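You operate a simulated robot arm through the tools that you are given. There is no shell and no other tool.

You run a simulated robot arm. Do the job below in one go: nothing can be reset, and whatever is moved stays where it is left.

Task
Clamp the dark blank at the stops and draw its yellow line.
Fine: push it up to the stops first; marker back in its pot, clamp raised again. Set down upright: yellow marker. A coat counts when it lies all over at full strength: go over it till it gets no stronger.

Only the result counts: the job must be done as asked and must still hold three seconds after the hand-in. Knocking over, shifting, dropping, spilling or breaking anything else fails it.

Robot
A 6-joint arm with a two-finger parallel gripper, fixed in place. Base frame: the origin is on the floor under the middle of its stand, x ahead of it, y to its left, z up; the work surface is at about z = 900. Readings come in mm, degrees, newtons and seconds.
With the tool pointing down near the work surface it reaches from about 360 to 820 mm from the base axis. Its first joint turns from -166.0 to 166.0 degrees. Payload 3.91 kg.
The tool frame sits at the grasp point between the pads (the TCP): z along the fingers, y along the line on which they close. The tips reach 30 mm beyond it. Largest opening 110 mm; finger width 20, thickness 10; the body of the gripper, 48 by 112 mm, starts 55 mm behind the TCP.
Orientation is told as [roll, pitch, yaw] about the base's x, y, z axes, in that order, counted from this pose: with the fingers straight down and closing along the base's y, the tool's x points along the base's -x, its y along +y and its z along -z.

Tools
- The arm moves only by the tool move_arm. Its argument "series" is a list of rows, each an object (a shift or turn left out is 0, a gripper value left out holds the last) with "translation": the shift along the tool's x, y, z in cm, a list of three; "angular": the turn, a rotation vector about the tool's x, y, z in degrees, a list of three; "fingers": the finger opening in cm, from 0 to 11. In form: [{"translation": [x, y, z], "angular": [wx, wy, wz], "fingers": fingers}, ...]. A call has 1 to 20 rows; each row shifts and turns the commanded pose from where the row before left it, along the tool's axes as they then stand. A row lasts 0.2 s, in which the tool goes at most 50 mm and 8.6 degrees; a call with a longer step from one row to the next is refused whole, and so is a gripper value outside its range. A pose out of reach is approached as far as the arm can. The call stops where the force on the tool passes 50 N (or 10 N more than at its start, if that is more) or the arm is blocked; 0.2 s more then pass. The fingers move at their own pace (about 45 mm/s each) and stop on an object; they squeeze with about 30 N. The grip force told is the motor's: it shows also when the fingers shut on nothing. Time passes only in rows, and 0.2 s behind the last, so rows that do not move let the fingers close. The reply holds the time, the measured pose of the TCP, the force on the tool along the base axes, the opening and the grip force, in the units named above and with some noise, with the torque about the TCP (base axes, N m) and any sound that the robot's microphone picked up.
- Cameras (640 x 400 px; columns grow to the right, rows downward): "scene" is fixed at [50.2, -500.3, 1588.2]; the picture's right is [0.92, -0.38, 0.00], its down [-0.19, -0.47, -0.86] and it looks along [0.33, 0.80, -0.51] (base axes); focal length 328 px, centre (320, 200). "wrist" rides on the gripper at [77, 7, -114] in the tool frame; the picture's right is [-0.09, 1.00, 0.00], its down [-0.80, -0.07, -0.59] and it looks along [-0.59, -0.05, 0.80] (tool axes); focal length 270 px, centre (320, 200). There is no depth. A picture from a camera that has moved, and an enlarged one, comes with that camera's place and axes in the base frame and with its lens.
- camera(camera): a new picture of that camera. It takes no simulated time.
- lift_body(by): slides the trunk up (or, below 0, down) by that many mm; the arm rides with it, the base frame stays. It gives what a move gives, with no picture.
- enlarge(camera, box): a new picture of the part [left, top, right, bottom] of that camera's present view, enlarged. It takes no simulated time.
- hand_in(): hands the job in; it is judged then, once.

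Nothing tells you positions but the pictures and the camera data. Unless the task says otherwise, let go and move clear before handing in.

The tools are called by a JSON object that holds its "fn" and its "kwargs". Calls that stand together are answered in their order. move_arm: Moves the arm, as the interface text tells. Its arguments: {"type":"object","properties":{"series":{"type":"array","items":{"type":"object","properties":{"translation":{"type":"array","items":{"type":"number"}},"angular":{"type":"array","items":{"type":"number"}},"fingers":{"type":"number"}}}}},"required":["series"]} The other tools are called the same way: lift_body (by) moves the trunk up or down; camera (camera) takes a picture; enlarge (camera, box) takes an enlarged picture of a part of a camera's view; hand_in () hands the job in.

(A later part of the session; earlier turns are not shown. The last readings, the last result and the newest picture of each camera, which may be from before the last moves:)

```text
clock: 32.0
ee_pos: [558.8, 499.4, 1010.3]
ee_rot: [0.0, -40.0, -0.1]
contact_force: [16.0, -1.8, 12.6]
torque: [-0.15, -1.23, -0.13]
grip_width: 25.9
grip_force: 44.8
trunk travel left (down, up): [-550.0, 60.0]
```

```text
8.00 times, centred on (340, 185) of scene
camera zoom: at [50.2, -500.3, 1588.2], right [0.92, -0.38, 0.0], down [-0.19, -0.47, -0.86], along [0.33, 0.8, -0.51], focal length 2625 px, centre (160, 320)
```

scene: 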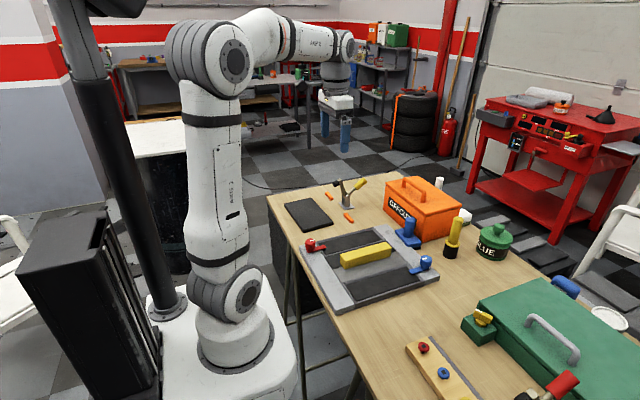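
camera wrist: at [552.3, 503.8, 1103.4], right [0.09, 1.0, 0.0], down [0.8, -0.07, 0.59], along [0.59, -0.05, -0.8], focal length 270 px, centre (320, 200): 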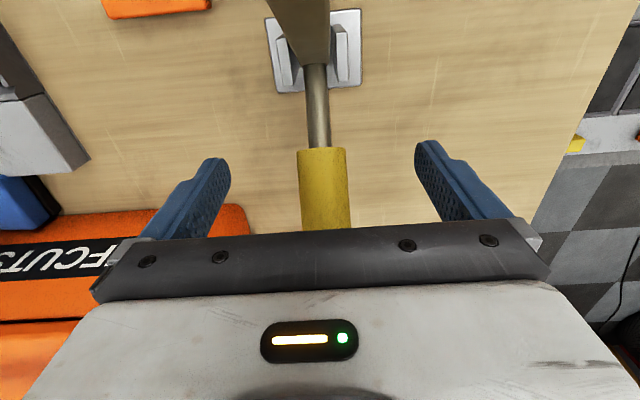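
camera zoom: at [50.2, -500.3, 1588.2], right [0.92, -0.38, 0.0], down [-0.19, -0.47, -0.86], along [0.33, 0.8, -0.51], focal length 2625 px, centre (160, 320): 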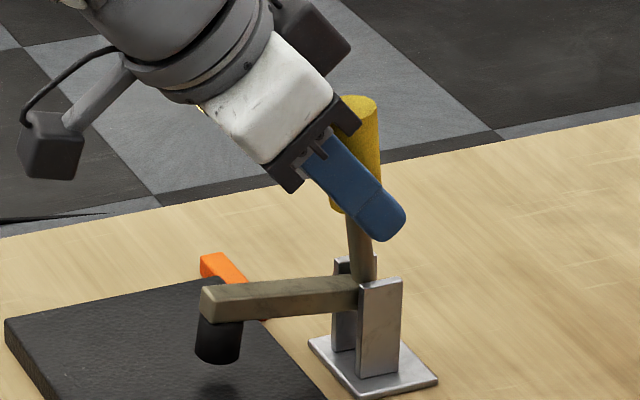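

{"fn": "move_arm", "kwargs": {"series": [{"translation": [0.42, 0, -0.19], "angular": [0, -3, 0]}, {"translation": [0.42, 0, -0.18], "angular": [0, -3, 0]}, {}]}}

{"fn": "enlarge", "kwargs": {"camera": "scene", "box": [310, 160, 370, 210]}}

```text
clock: 32.8
ee_pos: [550.0, 501.0, 1007.7]
ee_rot: [0.2, -46.1, -0.2]
contact_force: [15.6, -4.3, 17.3]
torque: [-0.07, 0.82, -0.2]
grip_width: 25.4
grip_force: 45.0
trunk travel left (down, up): [-550.0, 60.0]
```

```text
8.00 times, centred on (340, 185) of scene
camera zoom: at [50.2, -500.3, 1588.2], right [0.92, -0.38, 0.0], down [-0.19, -0.47, -0.86], along [0.33, 0.8, -0.51], focal length 2625 px, centre (160, 320)
```

zoom: 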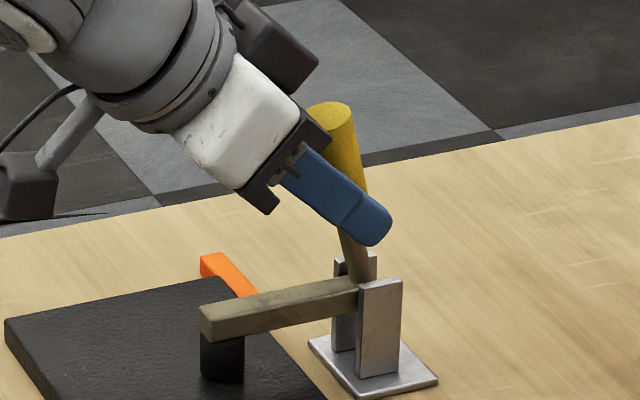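

The rubber foot looks down on the slab. I'll press the handle slightly further without turning to see whether it locks.

{"fn": "move_arm", "kwargs": {"series": [{"translation": [0.2, 0, -0.08]}, {"translation": [0.2, 0, -0.08]}, {}]}}

{"fn": "enlarge", "kwargs": {"camera": "scene", "box": [310, 160, 370, 210]}}

```text
clock: 33.6
ee_pos: [549.0, 499.9, 1007.2]
ee_rot: [0.3, -46.1, -0.3]
contact_force: [32.0, -0.8, 22.8]
torque: [-0.29, -0.37, -0.09]
grip_width: 25.9
grip_force: 45.0
trunk travel left (down, up): [-550.0, 60.0]
```

```text
8.00 times, centred on (340, 185) of scene
camera zoom: at [50.2, -500.3, 1588.2], right [0.92, -0.38, 0.0], down [-0.19, -0.47, -0.86], along [0.33, 0.8, -0.51], focal length 2625 px, centre (160, 320)
```

zoom: 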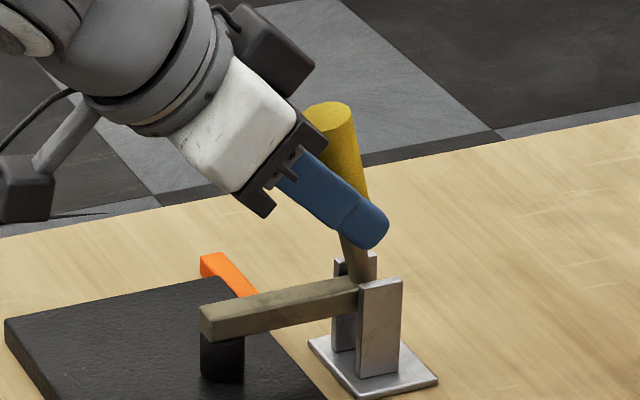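

The force rose to 32 N with no further travel, so the clamp is down at its end. I'll open and back straight off along the tool axis, then look.

{"fn": "move_arm", "kwargs": {"series": [{"fingers": 7}, {}, {}, {}, {"translation": [0, 0, -3]}, {"translation": [0, 0, -3]}, {"translation": [0, 0, -3]}, {"translation": [0, 0, -3]}, {"translation": [0, 0, -3]}, {}]}}

{"fn": "camera", "kwargs": {"camera": "wrist"}}

{"fn": "enlarge", "kwargs": {"camera": "scene", "box": [290, 160, 370, 230]}}

```text
clock: 35.8
ee_pos: [435.2, 500.6, 1107.7]
ee_rot: [0.0, -46.1, 0.0]
contact_force: [-0.3, -0.2, 0.8]
torque: [0.02, 0.06, 0.02]
grip_width: 70.2
grip_force: 0.1
trunk travel left (down, up): [-550.0, 60.0]
```

```text
taken
camera wrist: at [300.1, 506.0, 1132.0], right [0.06, 1.0, 0.06], down [0.13, -0.07, 0.99], along [0.99, -0.05, -0.13], focal length 270 px, centre (320, 200)
```

wrist: 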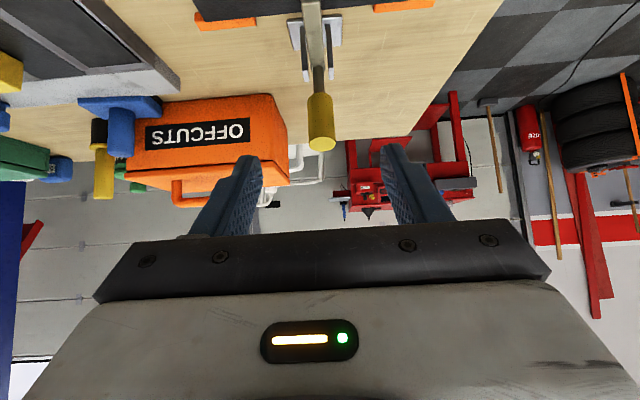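

```text
5.71 times, centred on (330, 195) of scene
camera zoom: at [50.2, -500.3, 1588.2], right [0.92, -0.38, 0.0], down [-0.19, -0.47, -0.86], along [0.33, 0.8, -0.51], focal length 1875 px, centre (263, 229)
```

zoom: 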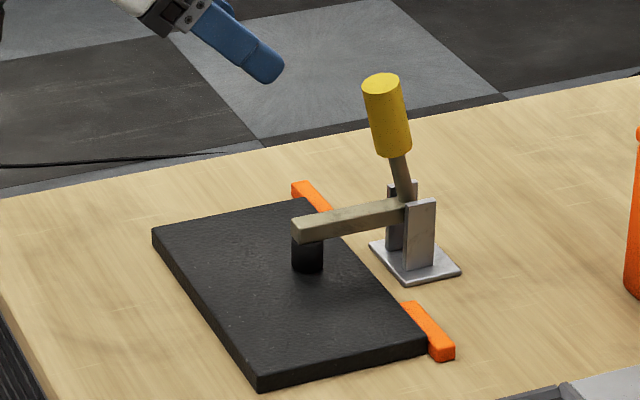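

The clamp stands down on the slab and holds. Now I'll look straight down on the slab for any mark of the line.

{"fn": "move_arm", "kwargs": {"series": [{"angular": [0, 7.68, 0]}, {"angular": [0, 7.68, 0]}, {"angular": [0, 7.68, 0]}, {"angular": [0, 7.68, 0]}, {"angular": [0, 7.68, 0]}, {"angular": [0, 7.68, 0]}, {"translation": [-1.5, 0, -3]}, {"translation": [-1.5, 0, -3], "fingers": 11}, {"angular": [0, 7.28, 0]}, {"angular": [0, 7.28, 0]}, {"angular": [0, 7.28, 0]}, {"angular": [0, 7.28, 0]}, {"angular": [0, 7.28, 0]}, {}]}}

{"fn": "camera", "kwargs": {"camera": "wrist"}}

{"fn": "enlarge", "kwargs": {"camera": "wrist", "box": [220, 100, 420, 230]}}

```text
clock: 38.8
ee_pos: [468.6, 499.9, 1169.9]
ee_rot: [-0.1, 36.6, -0.2]
contact_force: [0.0, -0.4, 0.7]
torque: [0.02, 0.0, 0.01]
grip_width: 110.2
grip_force: 0.0
trunk travel left (down, up): [-550.0, 60.0]
```

```text
taken
camera wrist: at [475.2, 505.7, 1308.1], right [0.07, 1.0, -0.05], down [1.0, -0.07, 0.0], along [0.0, -0.05, -1.0], focal length 270 px, centre (320, 200)
```

wrist: 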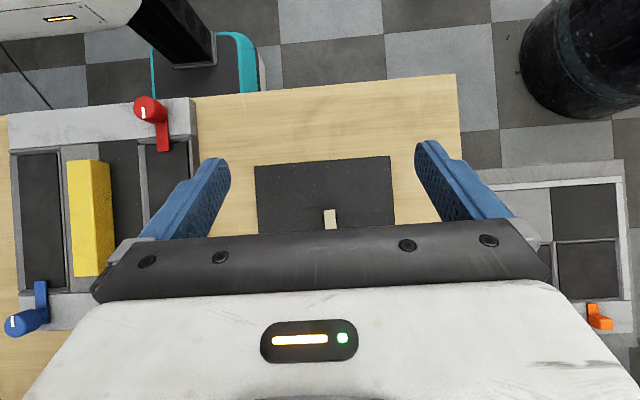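

```text
3.08 times, centred on (320, 165) of wrist
camera zoom: at [475.2, 505.7, 1308.1], right [0.07, 1.0, -0.05], down [1.0, -0.07, 0.0], along [0.0, -0.05, -1.0], focal length 832 px, centre (320, 308)
```

zoom: 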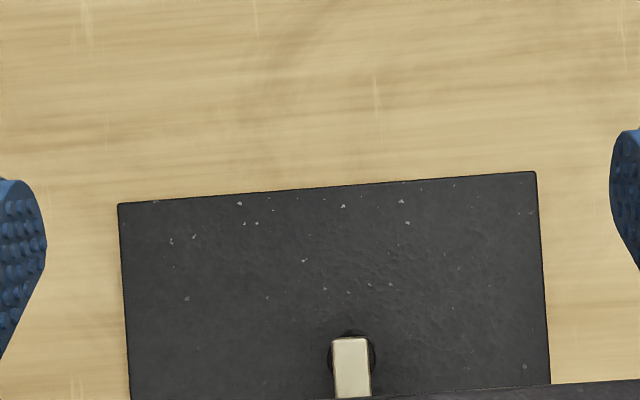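

{"fn": "enlarge", "kwargs": {"camera": "scene", "box": [305, 190, 350, 232]}}

{"fn": "enlarge", "kwargs": {"camera": "wrist", "box": [250, 150, 330, 235]}}

{"fn": "enlarge", "kwargs": {"camera": "wrist", "box": [320, 150, 400, 235]}}

```text
9.52 times, centred on (328, 211) of scene
camera zoom: at [50.2, -500.3, 1588.2], right [0.92, -0.38, 0.0], down [-0.19, -0.47, -0.86], along [0.33, 0.8, -0.51], focal length 3125 px, centre (249, 95)
```

zoom: 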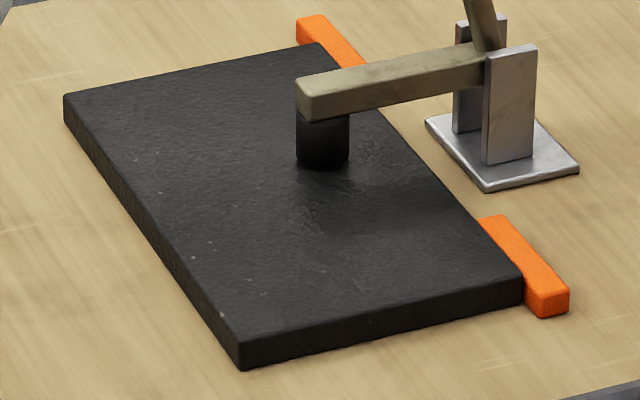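

```text
4.71 times, centred on (290, 192) of wrist
camera zoom: at [475.2, 505.7, 1308.1], right [0.07, 1.0, -0.05], down [1.0, -0.07, 0.0], along [0.0, -0.05, -1.0], focal length 1272 px, centre (461, 235)
```

zoom: 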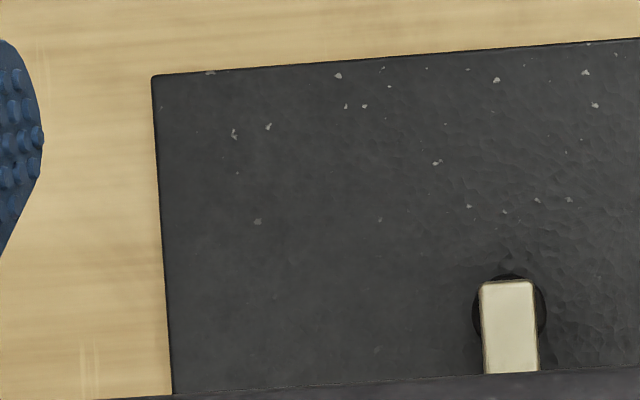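

```text
4.71 times, centred on (360, 192) of wrist
camera zoom: at [475.2, 505.7, 1308.1], right [0.07, 1.0, -0.05], down [1.0, -0.07, 0.0], along [0.0, -0.05, -1.0], focal length 1272 px, centre (132, 235)
```

zoom: 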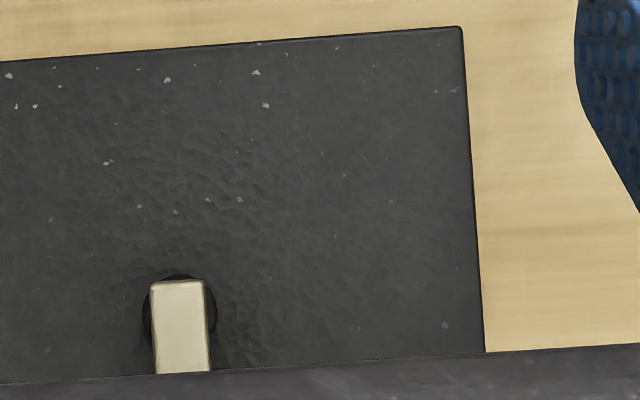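

The near half is bare. I'll tip the tool back upright and step back to view the far half, under and around the clamp arm.

{"fn": "move_arm", "kwargs": {"series": [{"angular": [0, -7.28, 0]}, {"angular": [0, -7.28, 0]}, {"angular": [0, -7.28, 0]}, {"angular": [0, -7.28, 0]}, {"angular": [0, -7.28, 0]}, {"translation": [3, 0, -1]}, {"translation": [3, 0, -1]}, {"translation": [3, 0, -1]}, {}]}}

{"fn": "camera", "kwargs": {"camera": "wrist"}}

{"fn": "enlarge", "kwargs": {"camera": "wrist", "box": [225, 50, 315, 160]}}

{"fn": "enlarge", "kwargs": {"camera": "wrist", "box": [310, 50, 400, 160]}}

```text
clock: 40.8
ee_pos: [375.7, 503.0, 1200.0]
ee_rot: [0.0, 0.1, -0.1]
contact_force: [0.9, -1.0, -1.1]
torque: [0.01, -0.01, 0.01]
grip_width: 109.9
grip_force: 0.1
trunk travel left (down, up): [-550.0, 60.0]
```

```text
taken
camera wrist: at [299.8, 509.8, 1315.5], right [0.09, 1.0, 0.0], down [0.8, -0.07, 0.59], along [0.59, -0.05, -0.81], focal length 270 px, centre (320, 200)
```

wrist: 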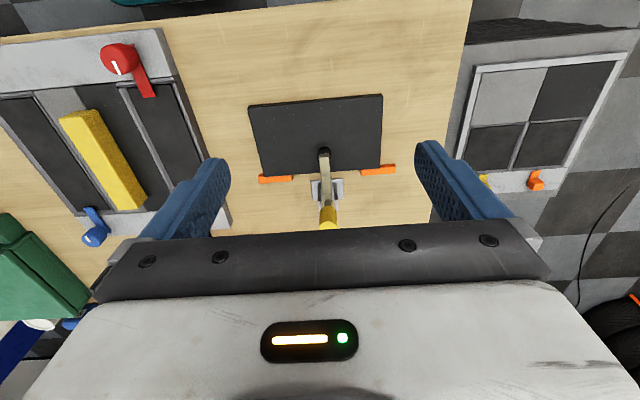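

```text
3.64 times, centred on (270, 105) of wrist
camera zoom: at [299.8, 509.8, 1315.5], right [0.09, 1.0, 0.0], down [0.8, -0.07, 0.59], along [0.59, -0.05, -0.81], focal length 983 px, centre (502, 546)
```

zoom: 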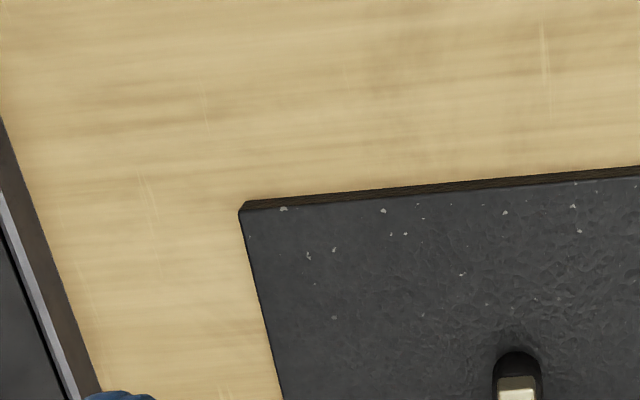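

```text
3.64 times, centred on (355, 105) of wrist
camera zoom: at [299.8, 509.8, 1315.5], right [0.09, 1.0, 0.0], down [0.8, -0.07, 0.59], along [0.59, -0.05, -0.81], focal length 983 px, centre (193, 546)
```

zoom: 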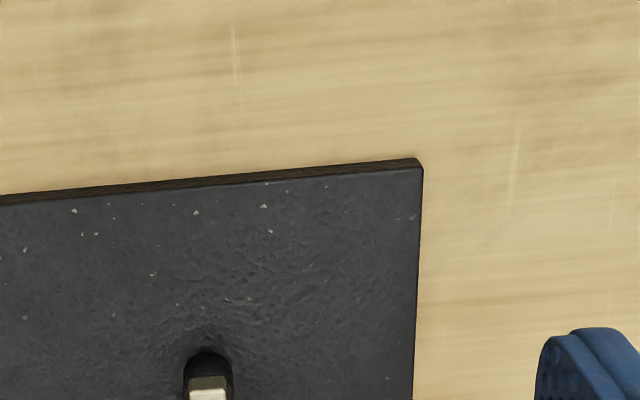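

{"fn": "enlarge", "kwargs": {"camera": "wrist", "box": [240, 90, 400, 190]}}

{"fn": "enlarge", "kwargs": {"camera": "wrist", "box": [245, 130, 325, 185]}}

{"fn": "enlarge", "kwargs": {"camera": "wrist", "box": [320, 125, 400, 180]}}

{"fn": "enlarge", "kwargs": {"camera": "wrist", "box": [0, 0, 240, 240]}}

```text
4.00 times, centred on (320, 140) of wrist
camera zoom: at [299.8, 509.8, 1315.5], right [0.09, 1.0, 0.0], down [0.8, -0.07, 0.59], along [0.59, -0.05, -0.81], focal length 1081 px, centre (320, 440)
```

zoom: 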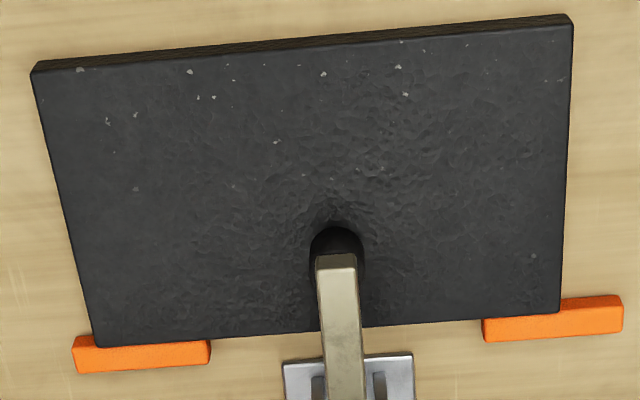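

```text
7.27 times, centred on (285, 158) of wrist
camera zoom: at [299.8, 509.8, 1315.5], right [0.09, 1.0, 0.0], down [0.8, -0.07, 0.59], along [0.59, -0.05, -0.81], focal length 1966 px, centre (574, 509)
```

zoom: 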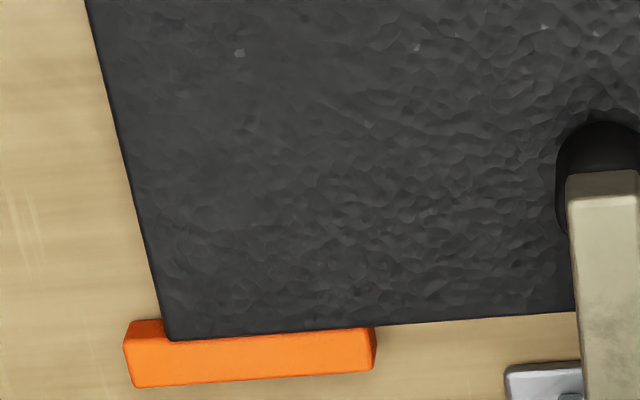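

```text
7.27 times, centred on (360, 152) of wrist
camera zoom: at [299.8, 509.8, 1315.5], right [0.09, 1.0, 0.0], down [0.8, -0.07, 0.59], along [0.59, -0.05, -0.81], focal length 1966 px, centre (29, 546)
```

zoom: 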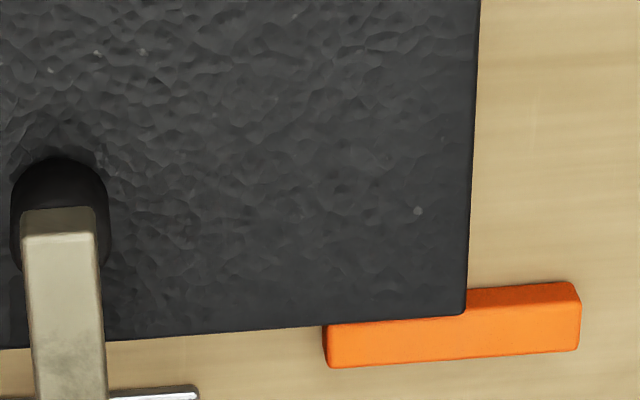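

```text
1.67 times, centred on (120, 120) of wrist
camera zoom: at [299.8, 509.8, 1315.5], right [0.09, 1.0, 0.0], down [0.8, -0.07, 0.59], along [0.59, -0.05, -0.81], focal length 450 px, centre (653, 333)
```

zoom: 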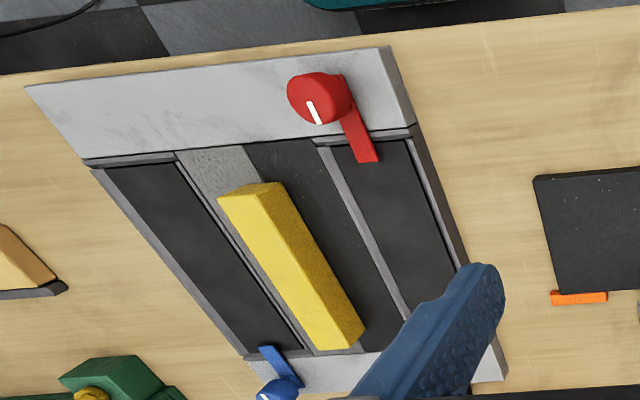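

The slab is seated flush and clamped, but I still see no guide on it. I'll zoom hard on the light specks and on the rest of the room for a marking or drawing.

{"fn": "enlarge", "kwargs": {"camera": "wrist", "box": [360, 145, 390, 165]}}

{"fn": "enlarge", "kwargs": {"camera": "wrist", "box": [255, 105, 295, 145]}}

{"fn": "enlarge", "kwargs": {"camera": "wrist", "box": [295, 95, 345, 130]}}

{"fn": "enlarge", "kwargs": {"camera": "wrist", "box": [340, 90, 390, 130]}}

{"fn": "enlarge", "kwargs": {"camera": "scene", "box": [0, 0, 320, 200]}}

{"fn": "enlarge", "kwargs": {"camera": "scene", "box": [320, 0, 640, 200]}}

```text
16.00 times, centred on (375, 155) of wrist
camera zoom: at [299.8, 509.8, 1315.5], right [0.09, 1.0, 0.0], down [0.8, -0.07, 0.59], along [0.59, -0.05, -0.81], focal length 4325 px, centre (-560, 920)
```

zoom: 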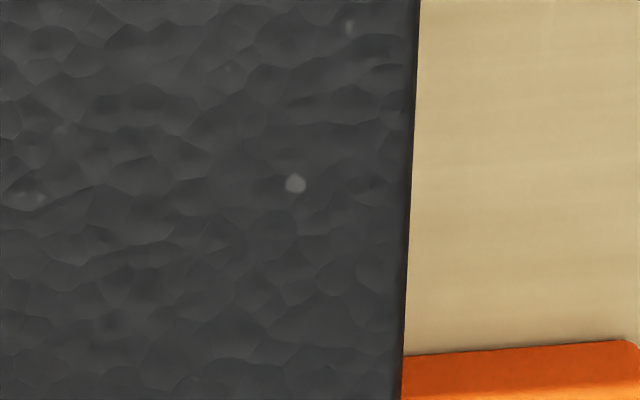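

```text
10.00 times, centred on (275, 125) of wrist
camera zoom: at [299.8, 509.8, 1315.5], right [0.09, 1.0, 0.0], down [0.8, -0.07, 0.59], along [0.59, -0.05, -0.81], focal length 2703 px, centre (770, 950)
```

zoom: 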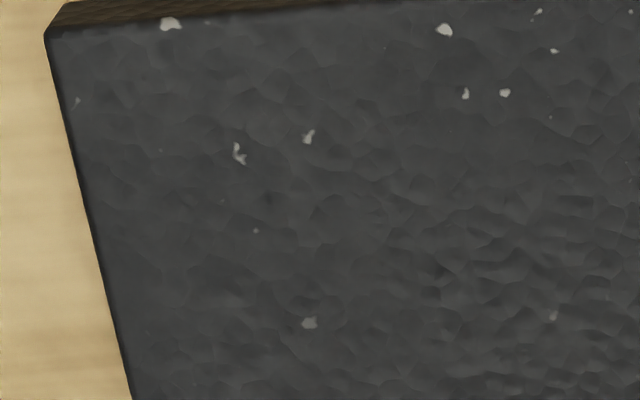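

```text
11.43 times, centred on (320, 112) of wrist
camera zoom: at [299.8, 509.8, 1315.5], right [0.09, 1.0, 0.0], down [0.8, -0.07, 0.59], along [0.59, -0.05, -0.81], focal length 3089 px, centre (320, 1200)
```

zoom: 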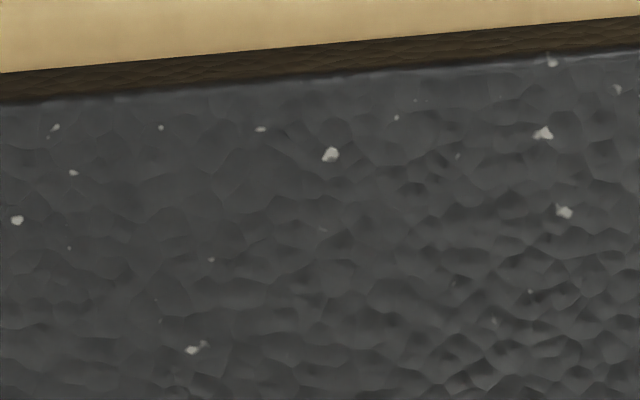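

```text
10.00 times, centred on (365, 110) of wrist
camera zoom: at [299.8, 509.8, 1315.5], right [0.09, 1.0, 0.0], down [0.8, -0.07, 0.59], along [0.59, -0.05, -0.81], focal length 2703 px, centre (-130, 1100)
```

zoom: 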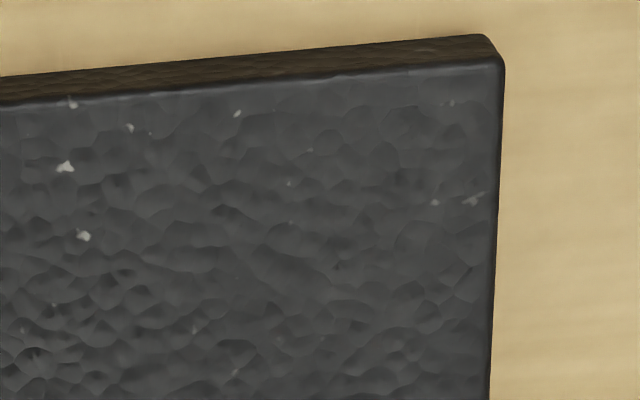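

```text
2.00 times, centred on (160, 100) of scene
camera zoom: at [50.2, -500.3, 1588.2], right [0.92, -0.38, 0.0], down [-0.19, -0.47, -0.86], along [0.33, 0.8, -0.51], focal length 656 px, centre (640, 400)
```

zoom: 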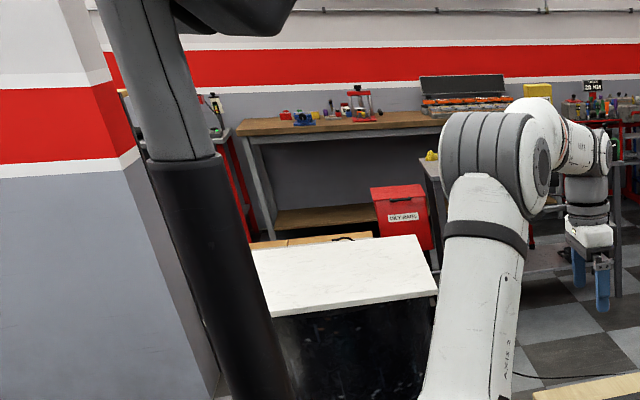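

```text
2.00 times, centred on (480, 100) of scene
camera zoom: at [50.2, -500.3, 1588.2], right [0.92, -0.38, 0.0], down [-0.19, -0.47, -0.86], along [0.33, 0.8, -0.51], focal length 656 px, centre (0, 400)
```

zoom: 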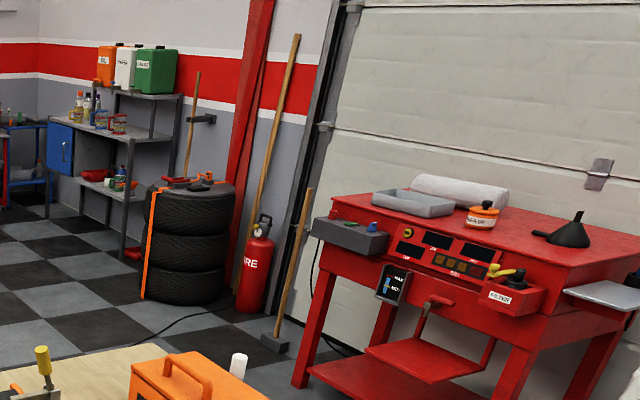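

{"fn": "enlarge", "kwargs": {"camera": "scene", "box": [335, 205, 351, 225]}}

{"fn": "enlarge", "kwargs": {"camera": "scene", "box": [320, 190, 345, 210]}}

{"fn": "enlarge", "kwargs": {"camera": "scene", "box": [400, 330, 500, 400]}}

{"fn": "enlarge", "kwargs": {"camera": "scene", "box": [430, 205, 480, 265]}}

```text
16.00 times, centred on (343, 215) of scene
camera zoom: at [50.2, -500.3, 1588.2], right [0.92, -0.38, 0.0], down [-0.19, -0.47, -0.86], along [0.33, 0.8, -0.51], focal length 5250 px, centre (-48, -40)
```

zoom: 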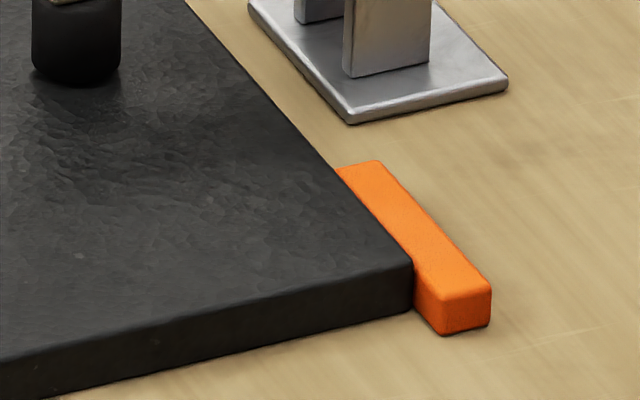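

```text
16.00 times, centred on (332, 200) of scene
camera zoom: at [50.2, -500.3, 1588.2], right [0.92, -0.38, 0.0], down [-0.19, -0.47, -0.86], along [0.33, 0.8, -0.51], focal length 5250 px, centre (120, 200)
```

zoom: 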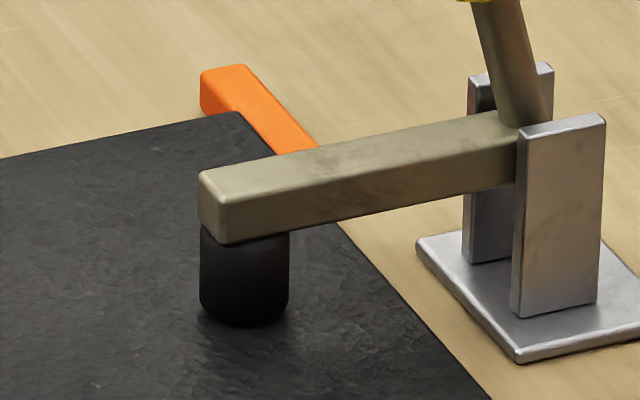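

```text
5.71 times, centred on (450, 365) of scene
camera zoom: at [50.2, -500.3, 1588.2], right [0.92, -0.38, 0.0], down [-0.19, -0.47, -0.86], along [0.33, 0.8, -0.51], focal length 1875 px, centre (-423, -743)
```

zoom: 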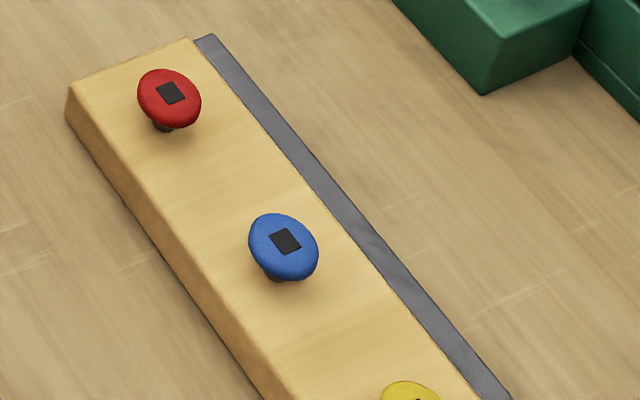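

```text
6.67 times, centred on (455, 235) of scene
camera zoom: at [50.2, -500.3, 1588.2], right [0.92, -0.38, 0.0], down [-0.19, -0.47, -0.86], along [0.33, 0.8, -0.51], focal length 2188 px, centre (-580, -33)
```

zoom: 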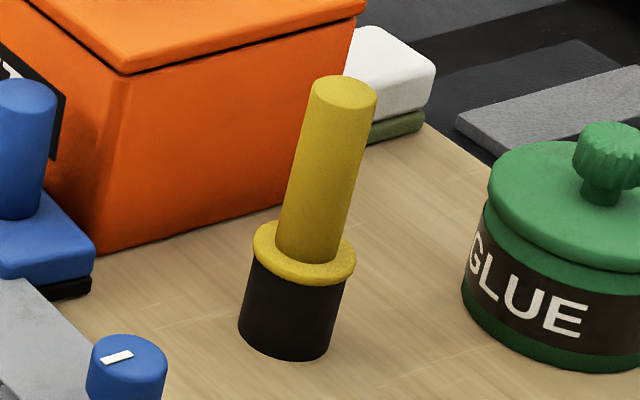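

{"fn": "enlarge", "kwargs": {"camera": "wrist", "box": [330, 112, 390, 150]}}

{"fn": "enlarge", "kwargs": {"camera": "wrist", "box": [250, 112, 320, 156]}}

{"fn": "enlarge", "kwargs": {"camera": "wrist", "box": [255, 145, 325, 182]}}

{"fn": "enlarge", "kwargs": {"camera": "wrist", "box": [325, 145, 395, 182]}}

```text
10.53 times, centred on (360, 131) of wrist
camera zoom: at [299.8, 509.8, 1315.5], right [0.09, 1.0, 0.0], down [0.8, -0.07, 0.59], along [0.59, -0.05, -0.81], focal length 2845 px, centre (-101, 926)
```

zoom: 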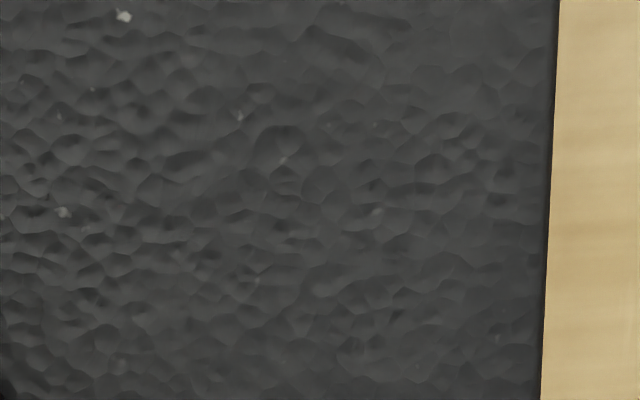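

```text
9.09 times, centred on (285, 134) of wrist
camera zoom: at [299.8, 509.8, 1315.5], right [0.09, 1.0, 0.0], down [0.8, -0.07, 0.59], along [0.59, -0.05, -0.81], focal length 2457 px, centre (638, 800)
```

zoom: 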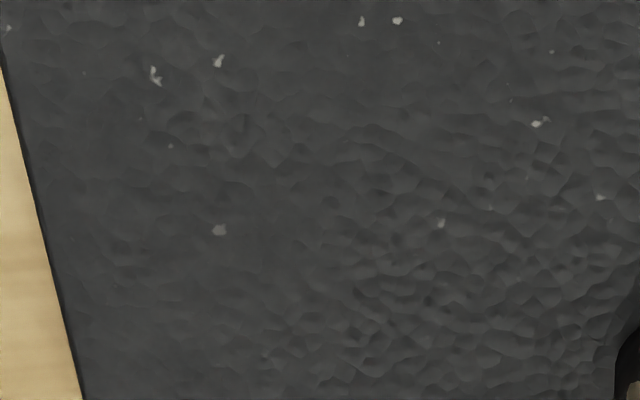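

```text
9.14 times, centred on (290, 164) of wrist
camera zoom: at [299.8, 509.8, 1315.5], right [0.09, 1.0, 0.0], down [0.8, -0.07, 0.59], along [0.59, -0.05, -0.81], focal length 2471 px, centre (594, 534)
```

zoom: 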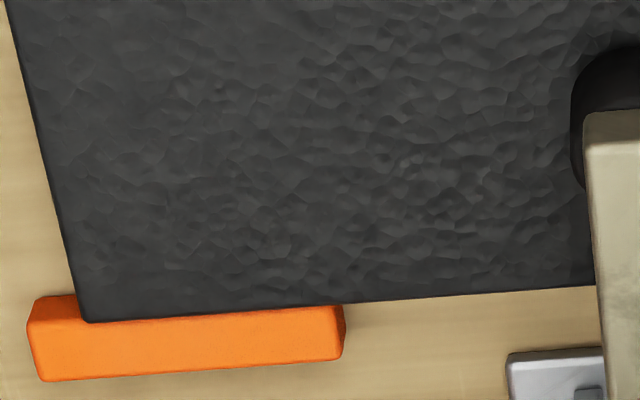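

```text
9.14 times, centred on (360, 164) of wrist
camera zoom: at [299.8, 509.8, 1315.5], right [0.09, 1.0, 0.0], down [0.8, -0.07, 0.59], along [0.59, -0.05, -0.81], focal length 2471 px, centre (-46, 534)
```

zoom: 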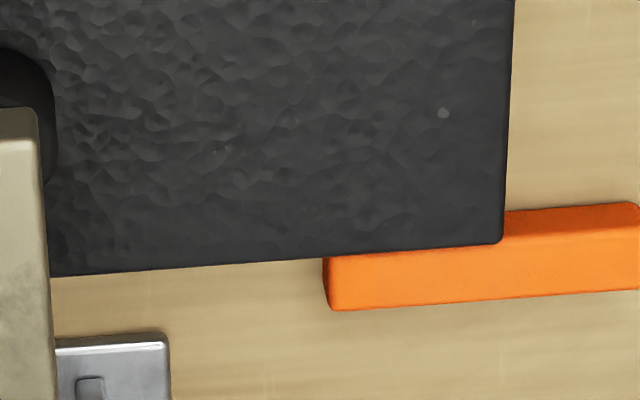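

No guide shows anywhere on the slab, so paint will probably show once the marker touches. Next I'll fetch the yellow marker, whose pot I place at about (746, 94) with the marker's top near z≈1040; first a look from above it.

{"fn": "move_arm", "kwargs": {"series": [{"translation": [-3.08, -3.42, 0.67], "fingers": 7}, {"translation": [-3.08, -3.42, 0.67]}, {"translation": [-3.08, -3.42, 0.67]}, {"translation": [-3.08, -3.42, 0.67]}, {"translation": [-3.08, -3.42, 0.67]}, {"translation": [-3.08, -3.42, 0.67]}, {"translation": [-3.08, -3.42, 0.67]}, {"translation": [-3.08, -3.42, 0.67]}, {"translation": [-3.08, -3.42, 0.67]}, {"translation": [-2.0, -3.42, 0.67]}, {"translation": [-1.0, -3.42, 0.67]}, {}]}}

{"fn": "camera", "kwargs": {"camera": "wrist"}}

{"fn": "enlarge", "kwargs": {"camera": "scene", "box": [380, 100, 540, 280]}}

```text
clock: 43.4
ee_pos: [684.0, 123.0, 1127.7]
ee_rot: [0.0, 0.2, 0.0]
contact_force: [-0.2, -0.6, 0.3]
torque: [-0.05, -0.02, -0.04]
grip_width: 69.7
grip_force: 0.0
trunk travel left (down, up): [-550.0, 60.0]
```

```text
taken
camera wrist: at [606.9, 128.5, 1242.1], right [0.09, 1.0, 0.0], down [0.8, -0.07, 0.59], along [0.59, -0.05, -0.81], focal length 270 px, centre (320, 200)
```

wrist: 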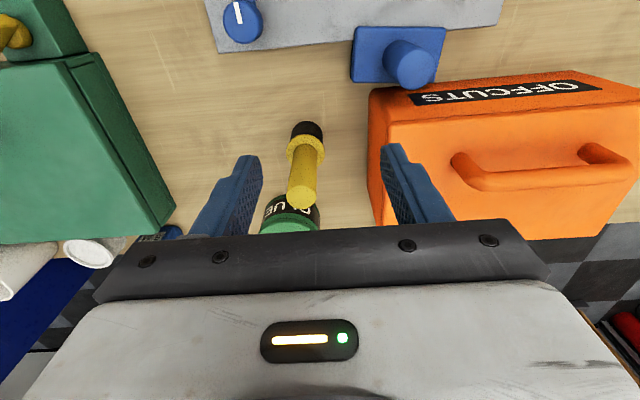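

```text
2.22 times, centred on (460, 190) of scene
camera zoom: at [50.2, -500.3, 1588.2], right [0.92, -0.38, 0.0], down [-0.19, -0.47, -0.86], along [0.33, 0.8, -0.51], focal length 729 px, centre (9, 222)
```

zoom: 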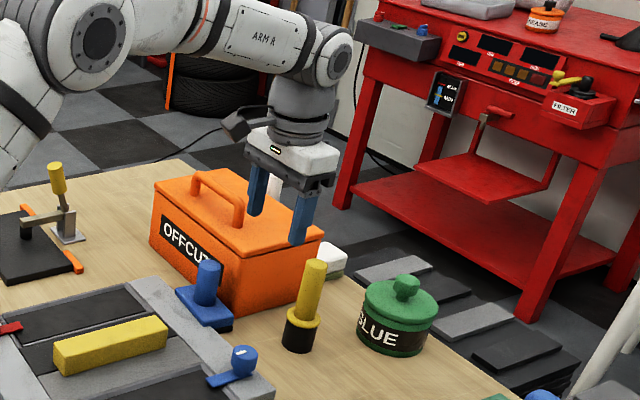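

{"fn": "move_arm", "kwargs": {"series": [{"translation": [-3, -1.3, 1.5]}, {"translation": [-3, -1.3, 1.5]}, {}]}}

{"fn": "camera", "kwargs": {"camera": "wrist"}}

{"fn": "enlarge", "kwargs": {"camera": "wrist", "box": [220, 60, 420, 230]}}

{"fn": "enlarge", "kwargs": {"camera": "scene", "box": [410, 130, 510, 270]}}

```text
clock: 44.2
ee_pos: [741.7, 100.0, 1095.2]
ee_rot: [0.0, 0.2, 0.0]
contact_force: [-0.7, 0.1, 0.0]
torque: [0.0, -0.01, -0.01]
grip_width: 69.7
grip_force: 0.0
trunk travel left (down, up): [-550.0, 60.0]
```

```text
taken
camera wrist: at [666.1, 105.2, 1210.6], right [0.09, 1.0, 0.0], down [0.8, -0.07, 0.59], along [0.59, -0.05, -0.81], focal length 270 px, centre (320, 200)
```

wrist: 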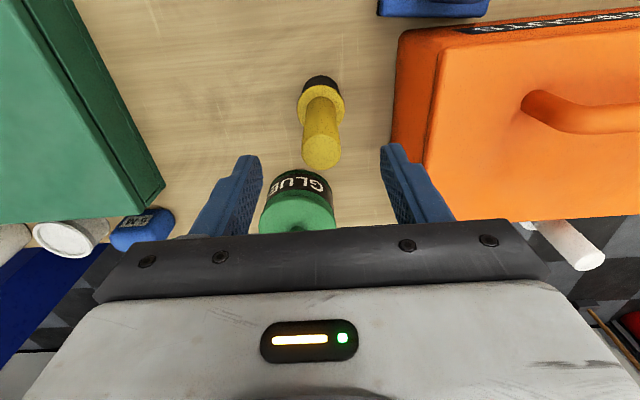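

```text
2.35 times, centred on (320, 145) of wrist
camera zoom: at [666.1, 105.2, 1210.6], right [0.09, 1.0, 0.0], down [0.8, -0.07, 0.59], along [0.59, -0.05, -0.81], focal length 636 px, centre (320, 329)
```

zoom: 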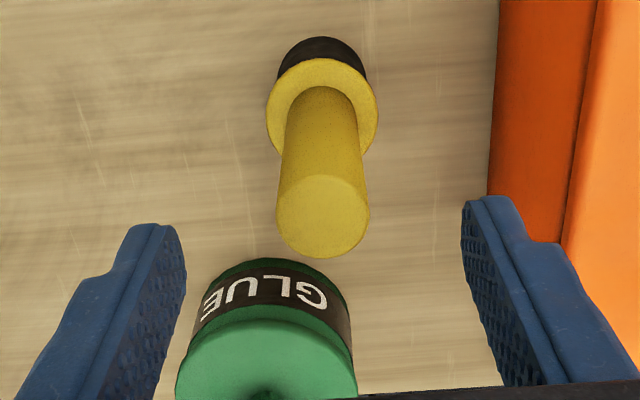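

```text
2.86 times, centred on (460, 200) of scene
camera zoom: at [50.2, -500.3, 1588.2], right [0.92, -0.38, 0.0], down [-0.19, -0.47, -0.86], along [0.33, 0.8, -0.51], focal length 938 px, centre (-80, 200)
```

zoom: 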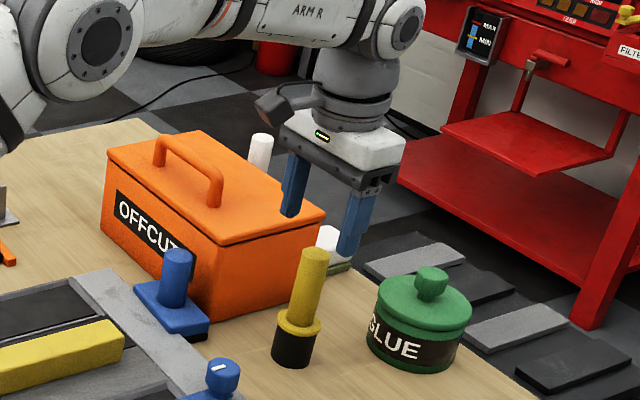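

Marker axis at about (747, 99), handle ≈28 mm thick, from the pot rim at z≈950 to ≈1040. I'll centre and descend around its upper part, then close.

{"fn": "move_arm", "kwargs": {"series": [{"translation": [-0.4, -0.1, 2.5]}, {"translation": [0, 0, 2.5]}, {"translation": [0, 0, 2.0]}, {"translation": [0, 0, 1.8]}, {}, {}]}}

{"fn": "enlarge", "kwargs": {"camera": "wrist", "box": [220, 60, 420, 230]}}

{"fn": "enlarge", "kwargs": {"camera": "scene", "box": [410, 150, 510, 270]}}

```text
clock: 45.6
ee_pos: [745.3, 98.6, 1007.0]
ee_rot: [0.0, 0.1, 0.0]
contact_force: [0.4, 0.7, 0.4]
torque: [0.02, -0.01, -0.02]
grip_width: 69.8
grip_force: 0.1
trunk travel left (down, up): [-550.0, 60.0]
```

```text
2.35 times, centred on (320, 145) of wrist
camera zoom: at [669.0, 103.5, 1122.0], right [0.09, 1.0, 0.0], down [0.8, -0.07, 0.59], along [0.59, -0.05, -0.81], focal length 636 px, centre (320, 329)
```

zoom: 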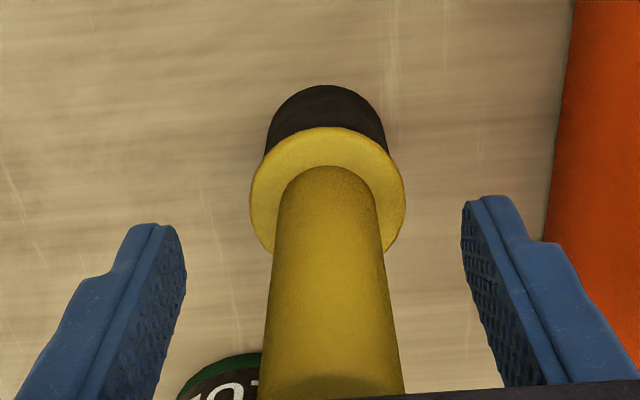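

```text
3.33 times, centred on (460, 210) of scene
camera zoom: at [50.2, -500.3, 1588.2], right [0.92, -0.38, 0.0], down [-0.19, -0.47, -0.86], along [0.33, 0.8, -0.51], focal length 1094 px, centre (-147, 167)
```

zoom: 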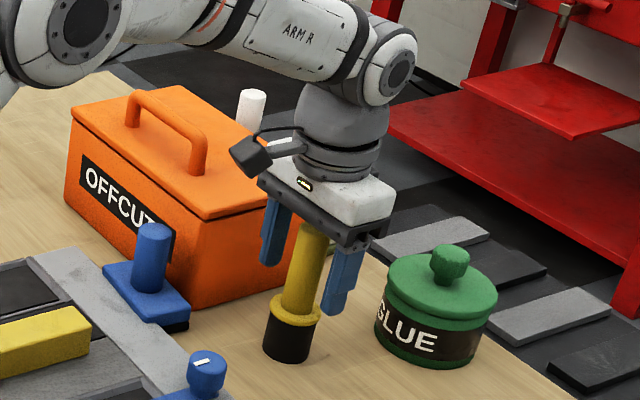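

Fingers straddle the marker with equal margins. Closing.

{"fn": "move_arm", "kwargs": {"series": [{"fingers": 2}, {}, {}, {}, {}, {}]}}

{"fn": "enlarge", "kwargs": {"camera": "scene", "box": [410, 150, 510, 270]}}

```text
clock: 47.0
ee_pos: [745.0, 98.5, 1007.2]
ee_rot: [0.0, 0.0, 0.0]
contact_force: [0.4, 0.0, 1.2]
torque: [0.08, -0.02, 0.01]
grip_width: 26.9
grip_force: 30.1
trunk travel left (down, up): [-550.0, 60.0]
```

```text
3.33 times, centred on (460, 210) of scene
camera zoom: at [50.2, -500.3, 1588.2], right [0.92, -0.38, 0.0], down [-0.19, -0.47, -0.86], along [0.33, 0.8, -0.51], focal length 1094 px, centre (-147, 167)
```

zoom: 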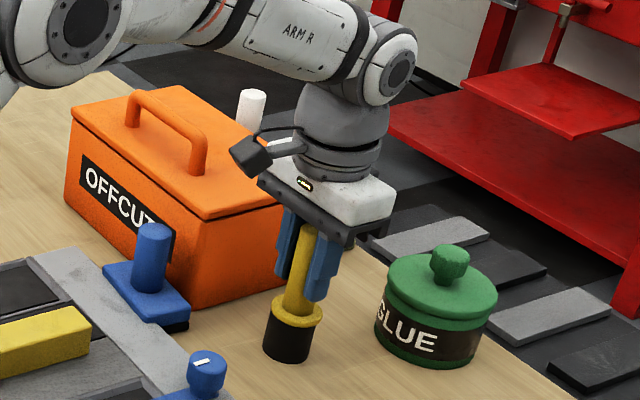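

Gripped cleanly with no sideways force. Lifting straight up slowly; I'll remember this pose (745.2, 98.5, 1007) for the return.

{"fn": "move_arm", "kwargs": {"series": [{"translation": [0, 0, -1]}, {"translation": [0, 0, -1]}, {"translation": [0, 0, -1.5]}, {"translation": [0, 0, -2]}, {"translation": [0, 0, -2]}, {}]}}

{"fn": "enlarge", "kwargs": {"camera": "scene", "box": [410, 130, 510, 270]}}

{"fn": "camera", "kwargs": {"camera": "wrist"}}

```text
clock: 48.4
ee_pos: [749.1, 97.5, 1082.8]
ee_rot: [0.0, 0.0, 0.0]
contact_force: [0.7, -0.5, -1.0]
torque: [0.03, 0.03, 0.02]
grip_width: 26.9
grip_force: 30.2
trunk travel left (down, up): [-550.0, 60.0]
```

```text
2.86 times, centred on (460, 200) of scene
camera zoom: at [50.2, -500.3, 1588.2], right [0.92, -0.38, 0.0], down [-0.19, -0.47, -0.86], along [0.33, 0.8, -0.51], focal length 938 px, centre (-80, 200)
```

zoom: 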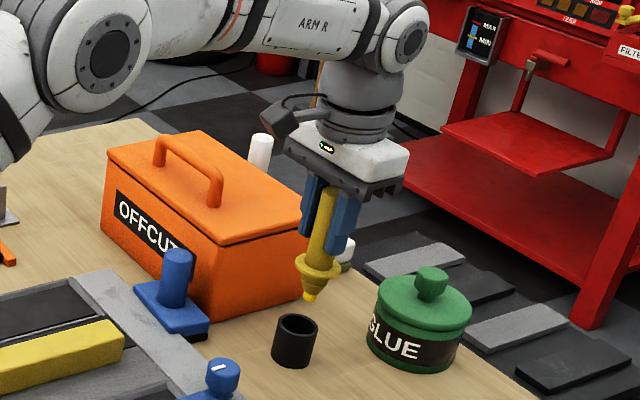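

```text
taken
camera wrist: at [673.5, 103.4, 1197.6], right [0.09, 1.0, 0.0], down [0.8, -0.07, 0.59], along [0.59, -0.05, -0.81], focal length 270 px, centre (320, 200)
```

wrist: 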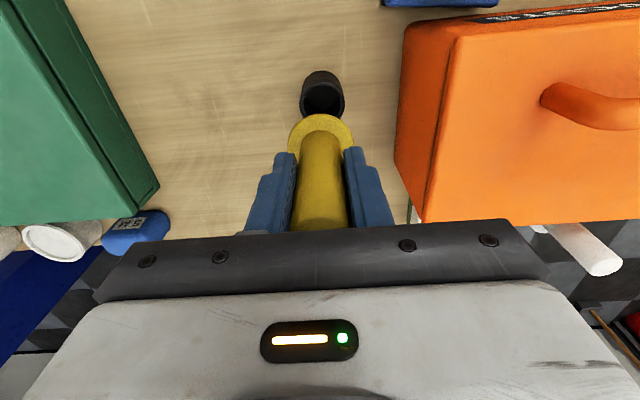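

{"fn": "enlarge", "kwargs": {"camera": "scene", "box": [440, 185, 500, 260]}}

```text
5.33 times, centred on (470, 222) of scene
camera zoom: at [50.2, -500.3, 1588.2], right [0.92, -0.38, 0.0], down [-0.19, -0.47, -0.86], along [0.33, 0.8, -0.51], focal length 1750 px, centre (-480, 80)
```

zoom: 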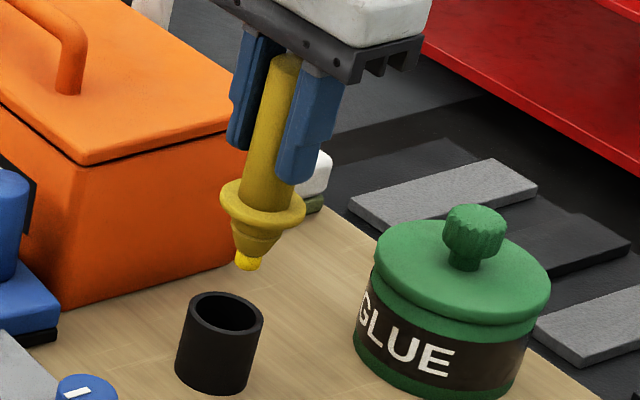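

The collar belongs to the marker; its rounded tip sits about 100 mm below the TCP. I'll carry it back clear of the box, over the frame, to hover near the slab and look again.

{"fn": "move_arm", "kwargs": {"series": [{"translation": [3.73, 0, -1.2]}, {"translation": [3.73, 0, -1.2]}, {"translation": [3.73, 0, -1.2]}, {"translation": [3.73, 0, -1.2]}, {"translation": [1.875, 4.03, 0]}, {"translation": [1.875, 4.03, 0]}, {"translation": [1.875, 4.03, 0]}, {"translation": [1.875, 4.03, 0]}, {"translation": [1.875, 4.03, 0]}, {"translation": [1.875, 4.03, 0]}, {"translation": [1.875, 4.03, 0]}, {"translation": [1.875, 4.03, 0]}, {}]}}

{"fn": "camera", "kwargs": {"camera": "wrist"}}

{"fn": "enlarge", "kwargs": {"camera": "scene", "box": [280, 130, 400, 240]}}

```text
clock: 51.2
ee_pos: [447.0, 419.3, 1133.1]
ee_rot: [0.0, 0.2, -0.1]
contact_force: [-0.3, -0.3, -0.9]
torque: [0.0, 0.01, -0.02]
grip_width: 27.0
grip_force: 29.3
trunk travel left (down, up): [-550.0, 60.0]
```

```text
taken
camera wrist: at [371.4, 425.1, 1247.1], right [0.09, 1.0, 0.0], down [0.8, -0.07, 0.59], along [0.59, -0.05, -0.81], focal length 270 px, centre (320, 200)
```

wrist: 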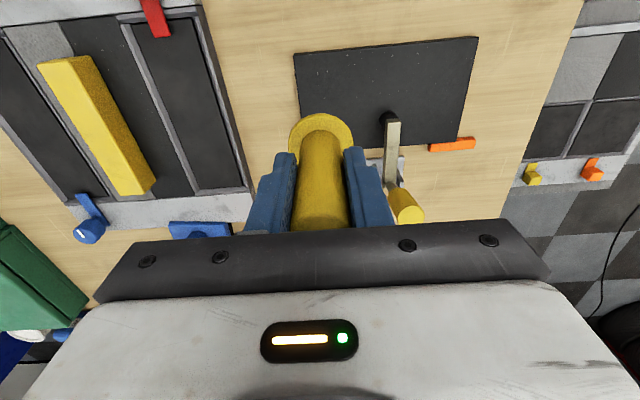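

```text
3.64 times, centred on (340, 185) of scene
camera zoom: at [50.2, -500.3, 1588.2], right [0.92, -0.38, 0.0], down [-0.19, -0.47, -0.86], along [0.33, 0.8, -0.51], focal length 1193 px, centre (247, 254)
```

zoom: 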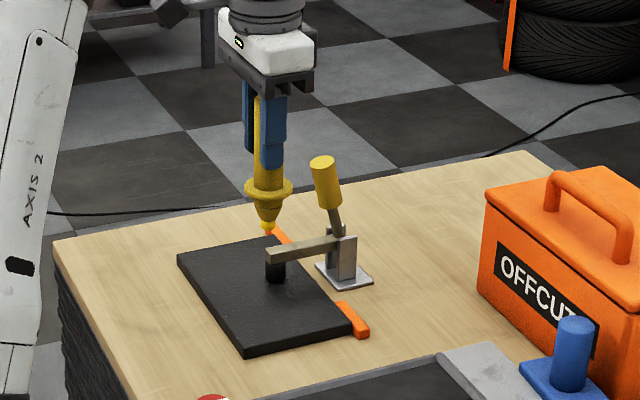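

Still no guide visible. I'll lower the marker gently over the near, clamp-free half of the slab (x≈448, y≈440) until it just touches, to see how paint shows.

{"fn": "move_arm", "kwargs": {"series": [{"translation": [0, 2, 2]}, {"translation": [0, 0, 3]}, {"translation": [0, 0, 3]}, {"translation": [0, 0, 2]}, {}, {}]}}

{"fn": "enlarge", "kwargs": {"camera": "scene", "box": [290, 170, 370, 230]}}

{"fn": "enlarge", "kwargs": {"camera": "scene", "box": [310, 190, 350, 220]}}

```text
clock: 52.6
ee_pos: [447.8, 440.4, 1030.2]
ee_rot: [0.0, 0.2, -0.1]
contact_force: [-0.3, 1.0, -0.3]
torque: [0.0, -0.01, 0.04]
grip_width: 26.7
grip_force: 30.0
trunk travel left (down, up): [-550.0, 60.0]
```

```text
6.67 times, centred on (330, 200) of scene
camera zoom: at [50.2, -500.3, 1588.2], right [0.92, -0.38, 0.0], down [-0.19, -0.47, -0.86], along [0.33, 0.8, -0.51], focal length 2188 px, centre (253, 200)
```

zoom: 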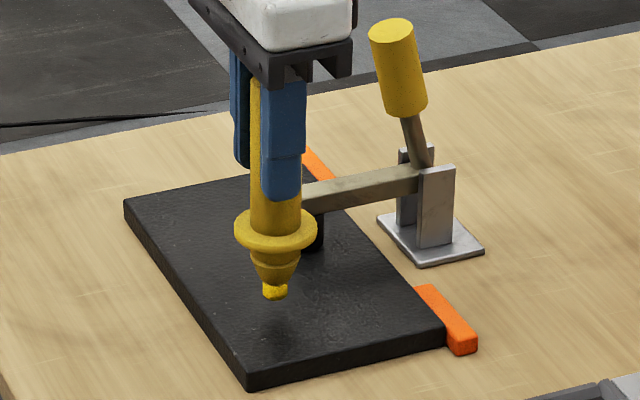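

```text
13.33 times, centred on (330, 205) of scene
camera zoom: at [50.2, -500.3, 1588.2], right [0.92, -0.38, 0.0], down [-0.19, -0.47, -0.86], along [0.33, 0.8, -0.51], focal length 4375 px, centre (187, 133)
```

zoom: 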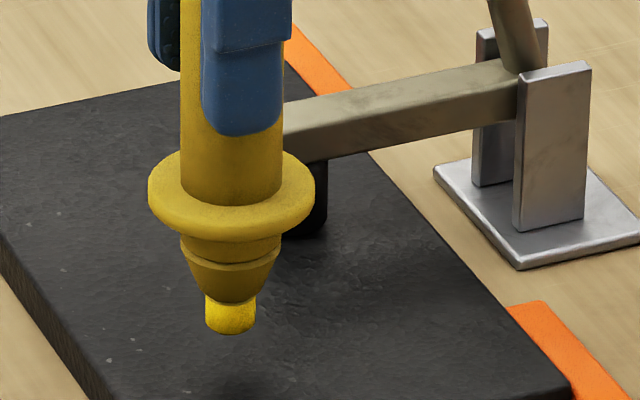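

{"fn": "move_arm", "kwargs": {"series": [{"translation": [0, 0, 0.2]}, {"translation": [0, 0, 0.2]}, {"translation": [0, 0, 0.2]}, {}]}}

{"fn": "enlarge", "kwargs": {"camera": "scene", "box": [310, 190, 350, 220]}}

```text
clock: 53.6
ee_pos: [449.4, 440.3, 1025.9]
ee_rot: [0.0, 0.1, 0.0]
contact_force: [-0.1, 0.5, -0.1]
torque: [0.01, 0.01, -0.03]
grip_width: 26.7
grip_force: 29.9
trunk travel left (down, up): [-550.0, 60.0]
```

```text
13.33 times, centred on (330, 205) of scene
camera zoom: at [50.2, -500.3, 1588.2], right [0.92, -0.38, 0.0], down [-0.19, -0.47, -0.86], along [0.33, 0.8, -0.51], focal length 4375 px, centre (187, 133)
```

zoom: 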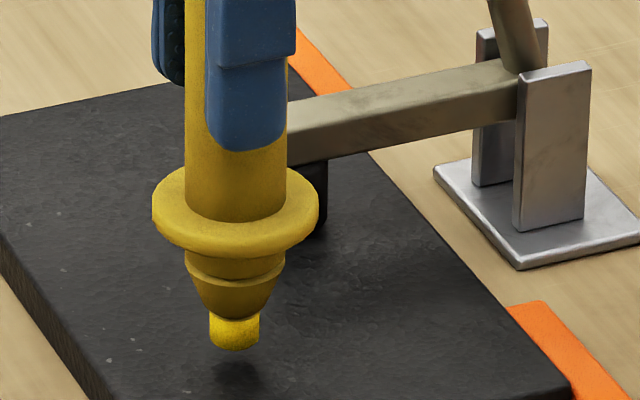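

{"fn": "move_arm", "kwargs": {"series": [{"translation": [0, 0, 0.15]}, {"translation": [0, 0, 0.15]}, {"translation": [0, 0, 0.1]}, {}]}}

{"fn": "enlarge", "kwargs": {"camera": "scene", "box": [310, 190, 350, 220]}}

```text
clock: 54.6
ee_pos: [448.3, 441.1, 1021.0]
ee_rot: [0.0, 0.1, -0.1]
contact_force: [-0.6, -0.3, -0.8]
torque: [0.05, 0.03, 0.02]
grip_width: 26.7
grip_force: 30.0
trunk travel left (down, up): [-550.0, 60.0]
```

```text
13.33 times, centred on (330, 205) of scene
camera zoom: at [50.2, -500.3, 1588.2], right [0.92, -0.38, 0.0], down [-0.19, -0.47, -0.86], along [0.33, 0.8, -0.51], focal length 4375 px, centre (187, 133)
```

zoom: 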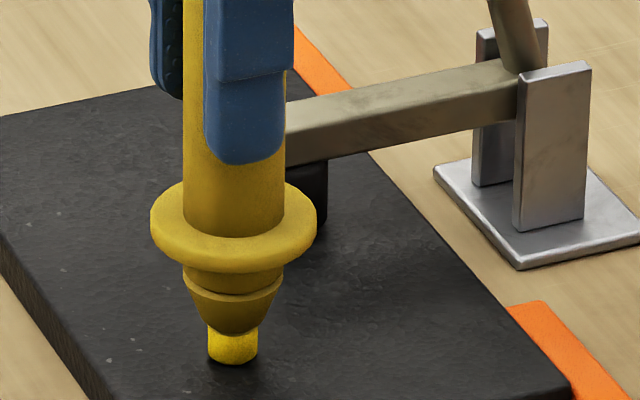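

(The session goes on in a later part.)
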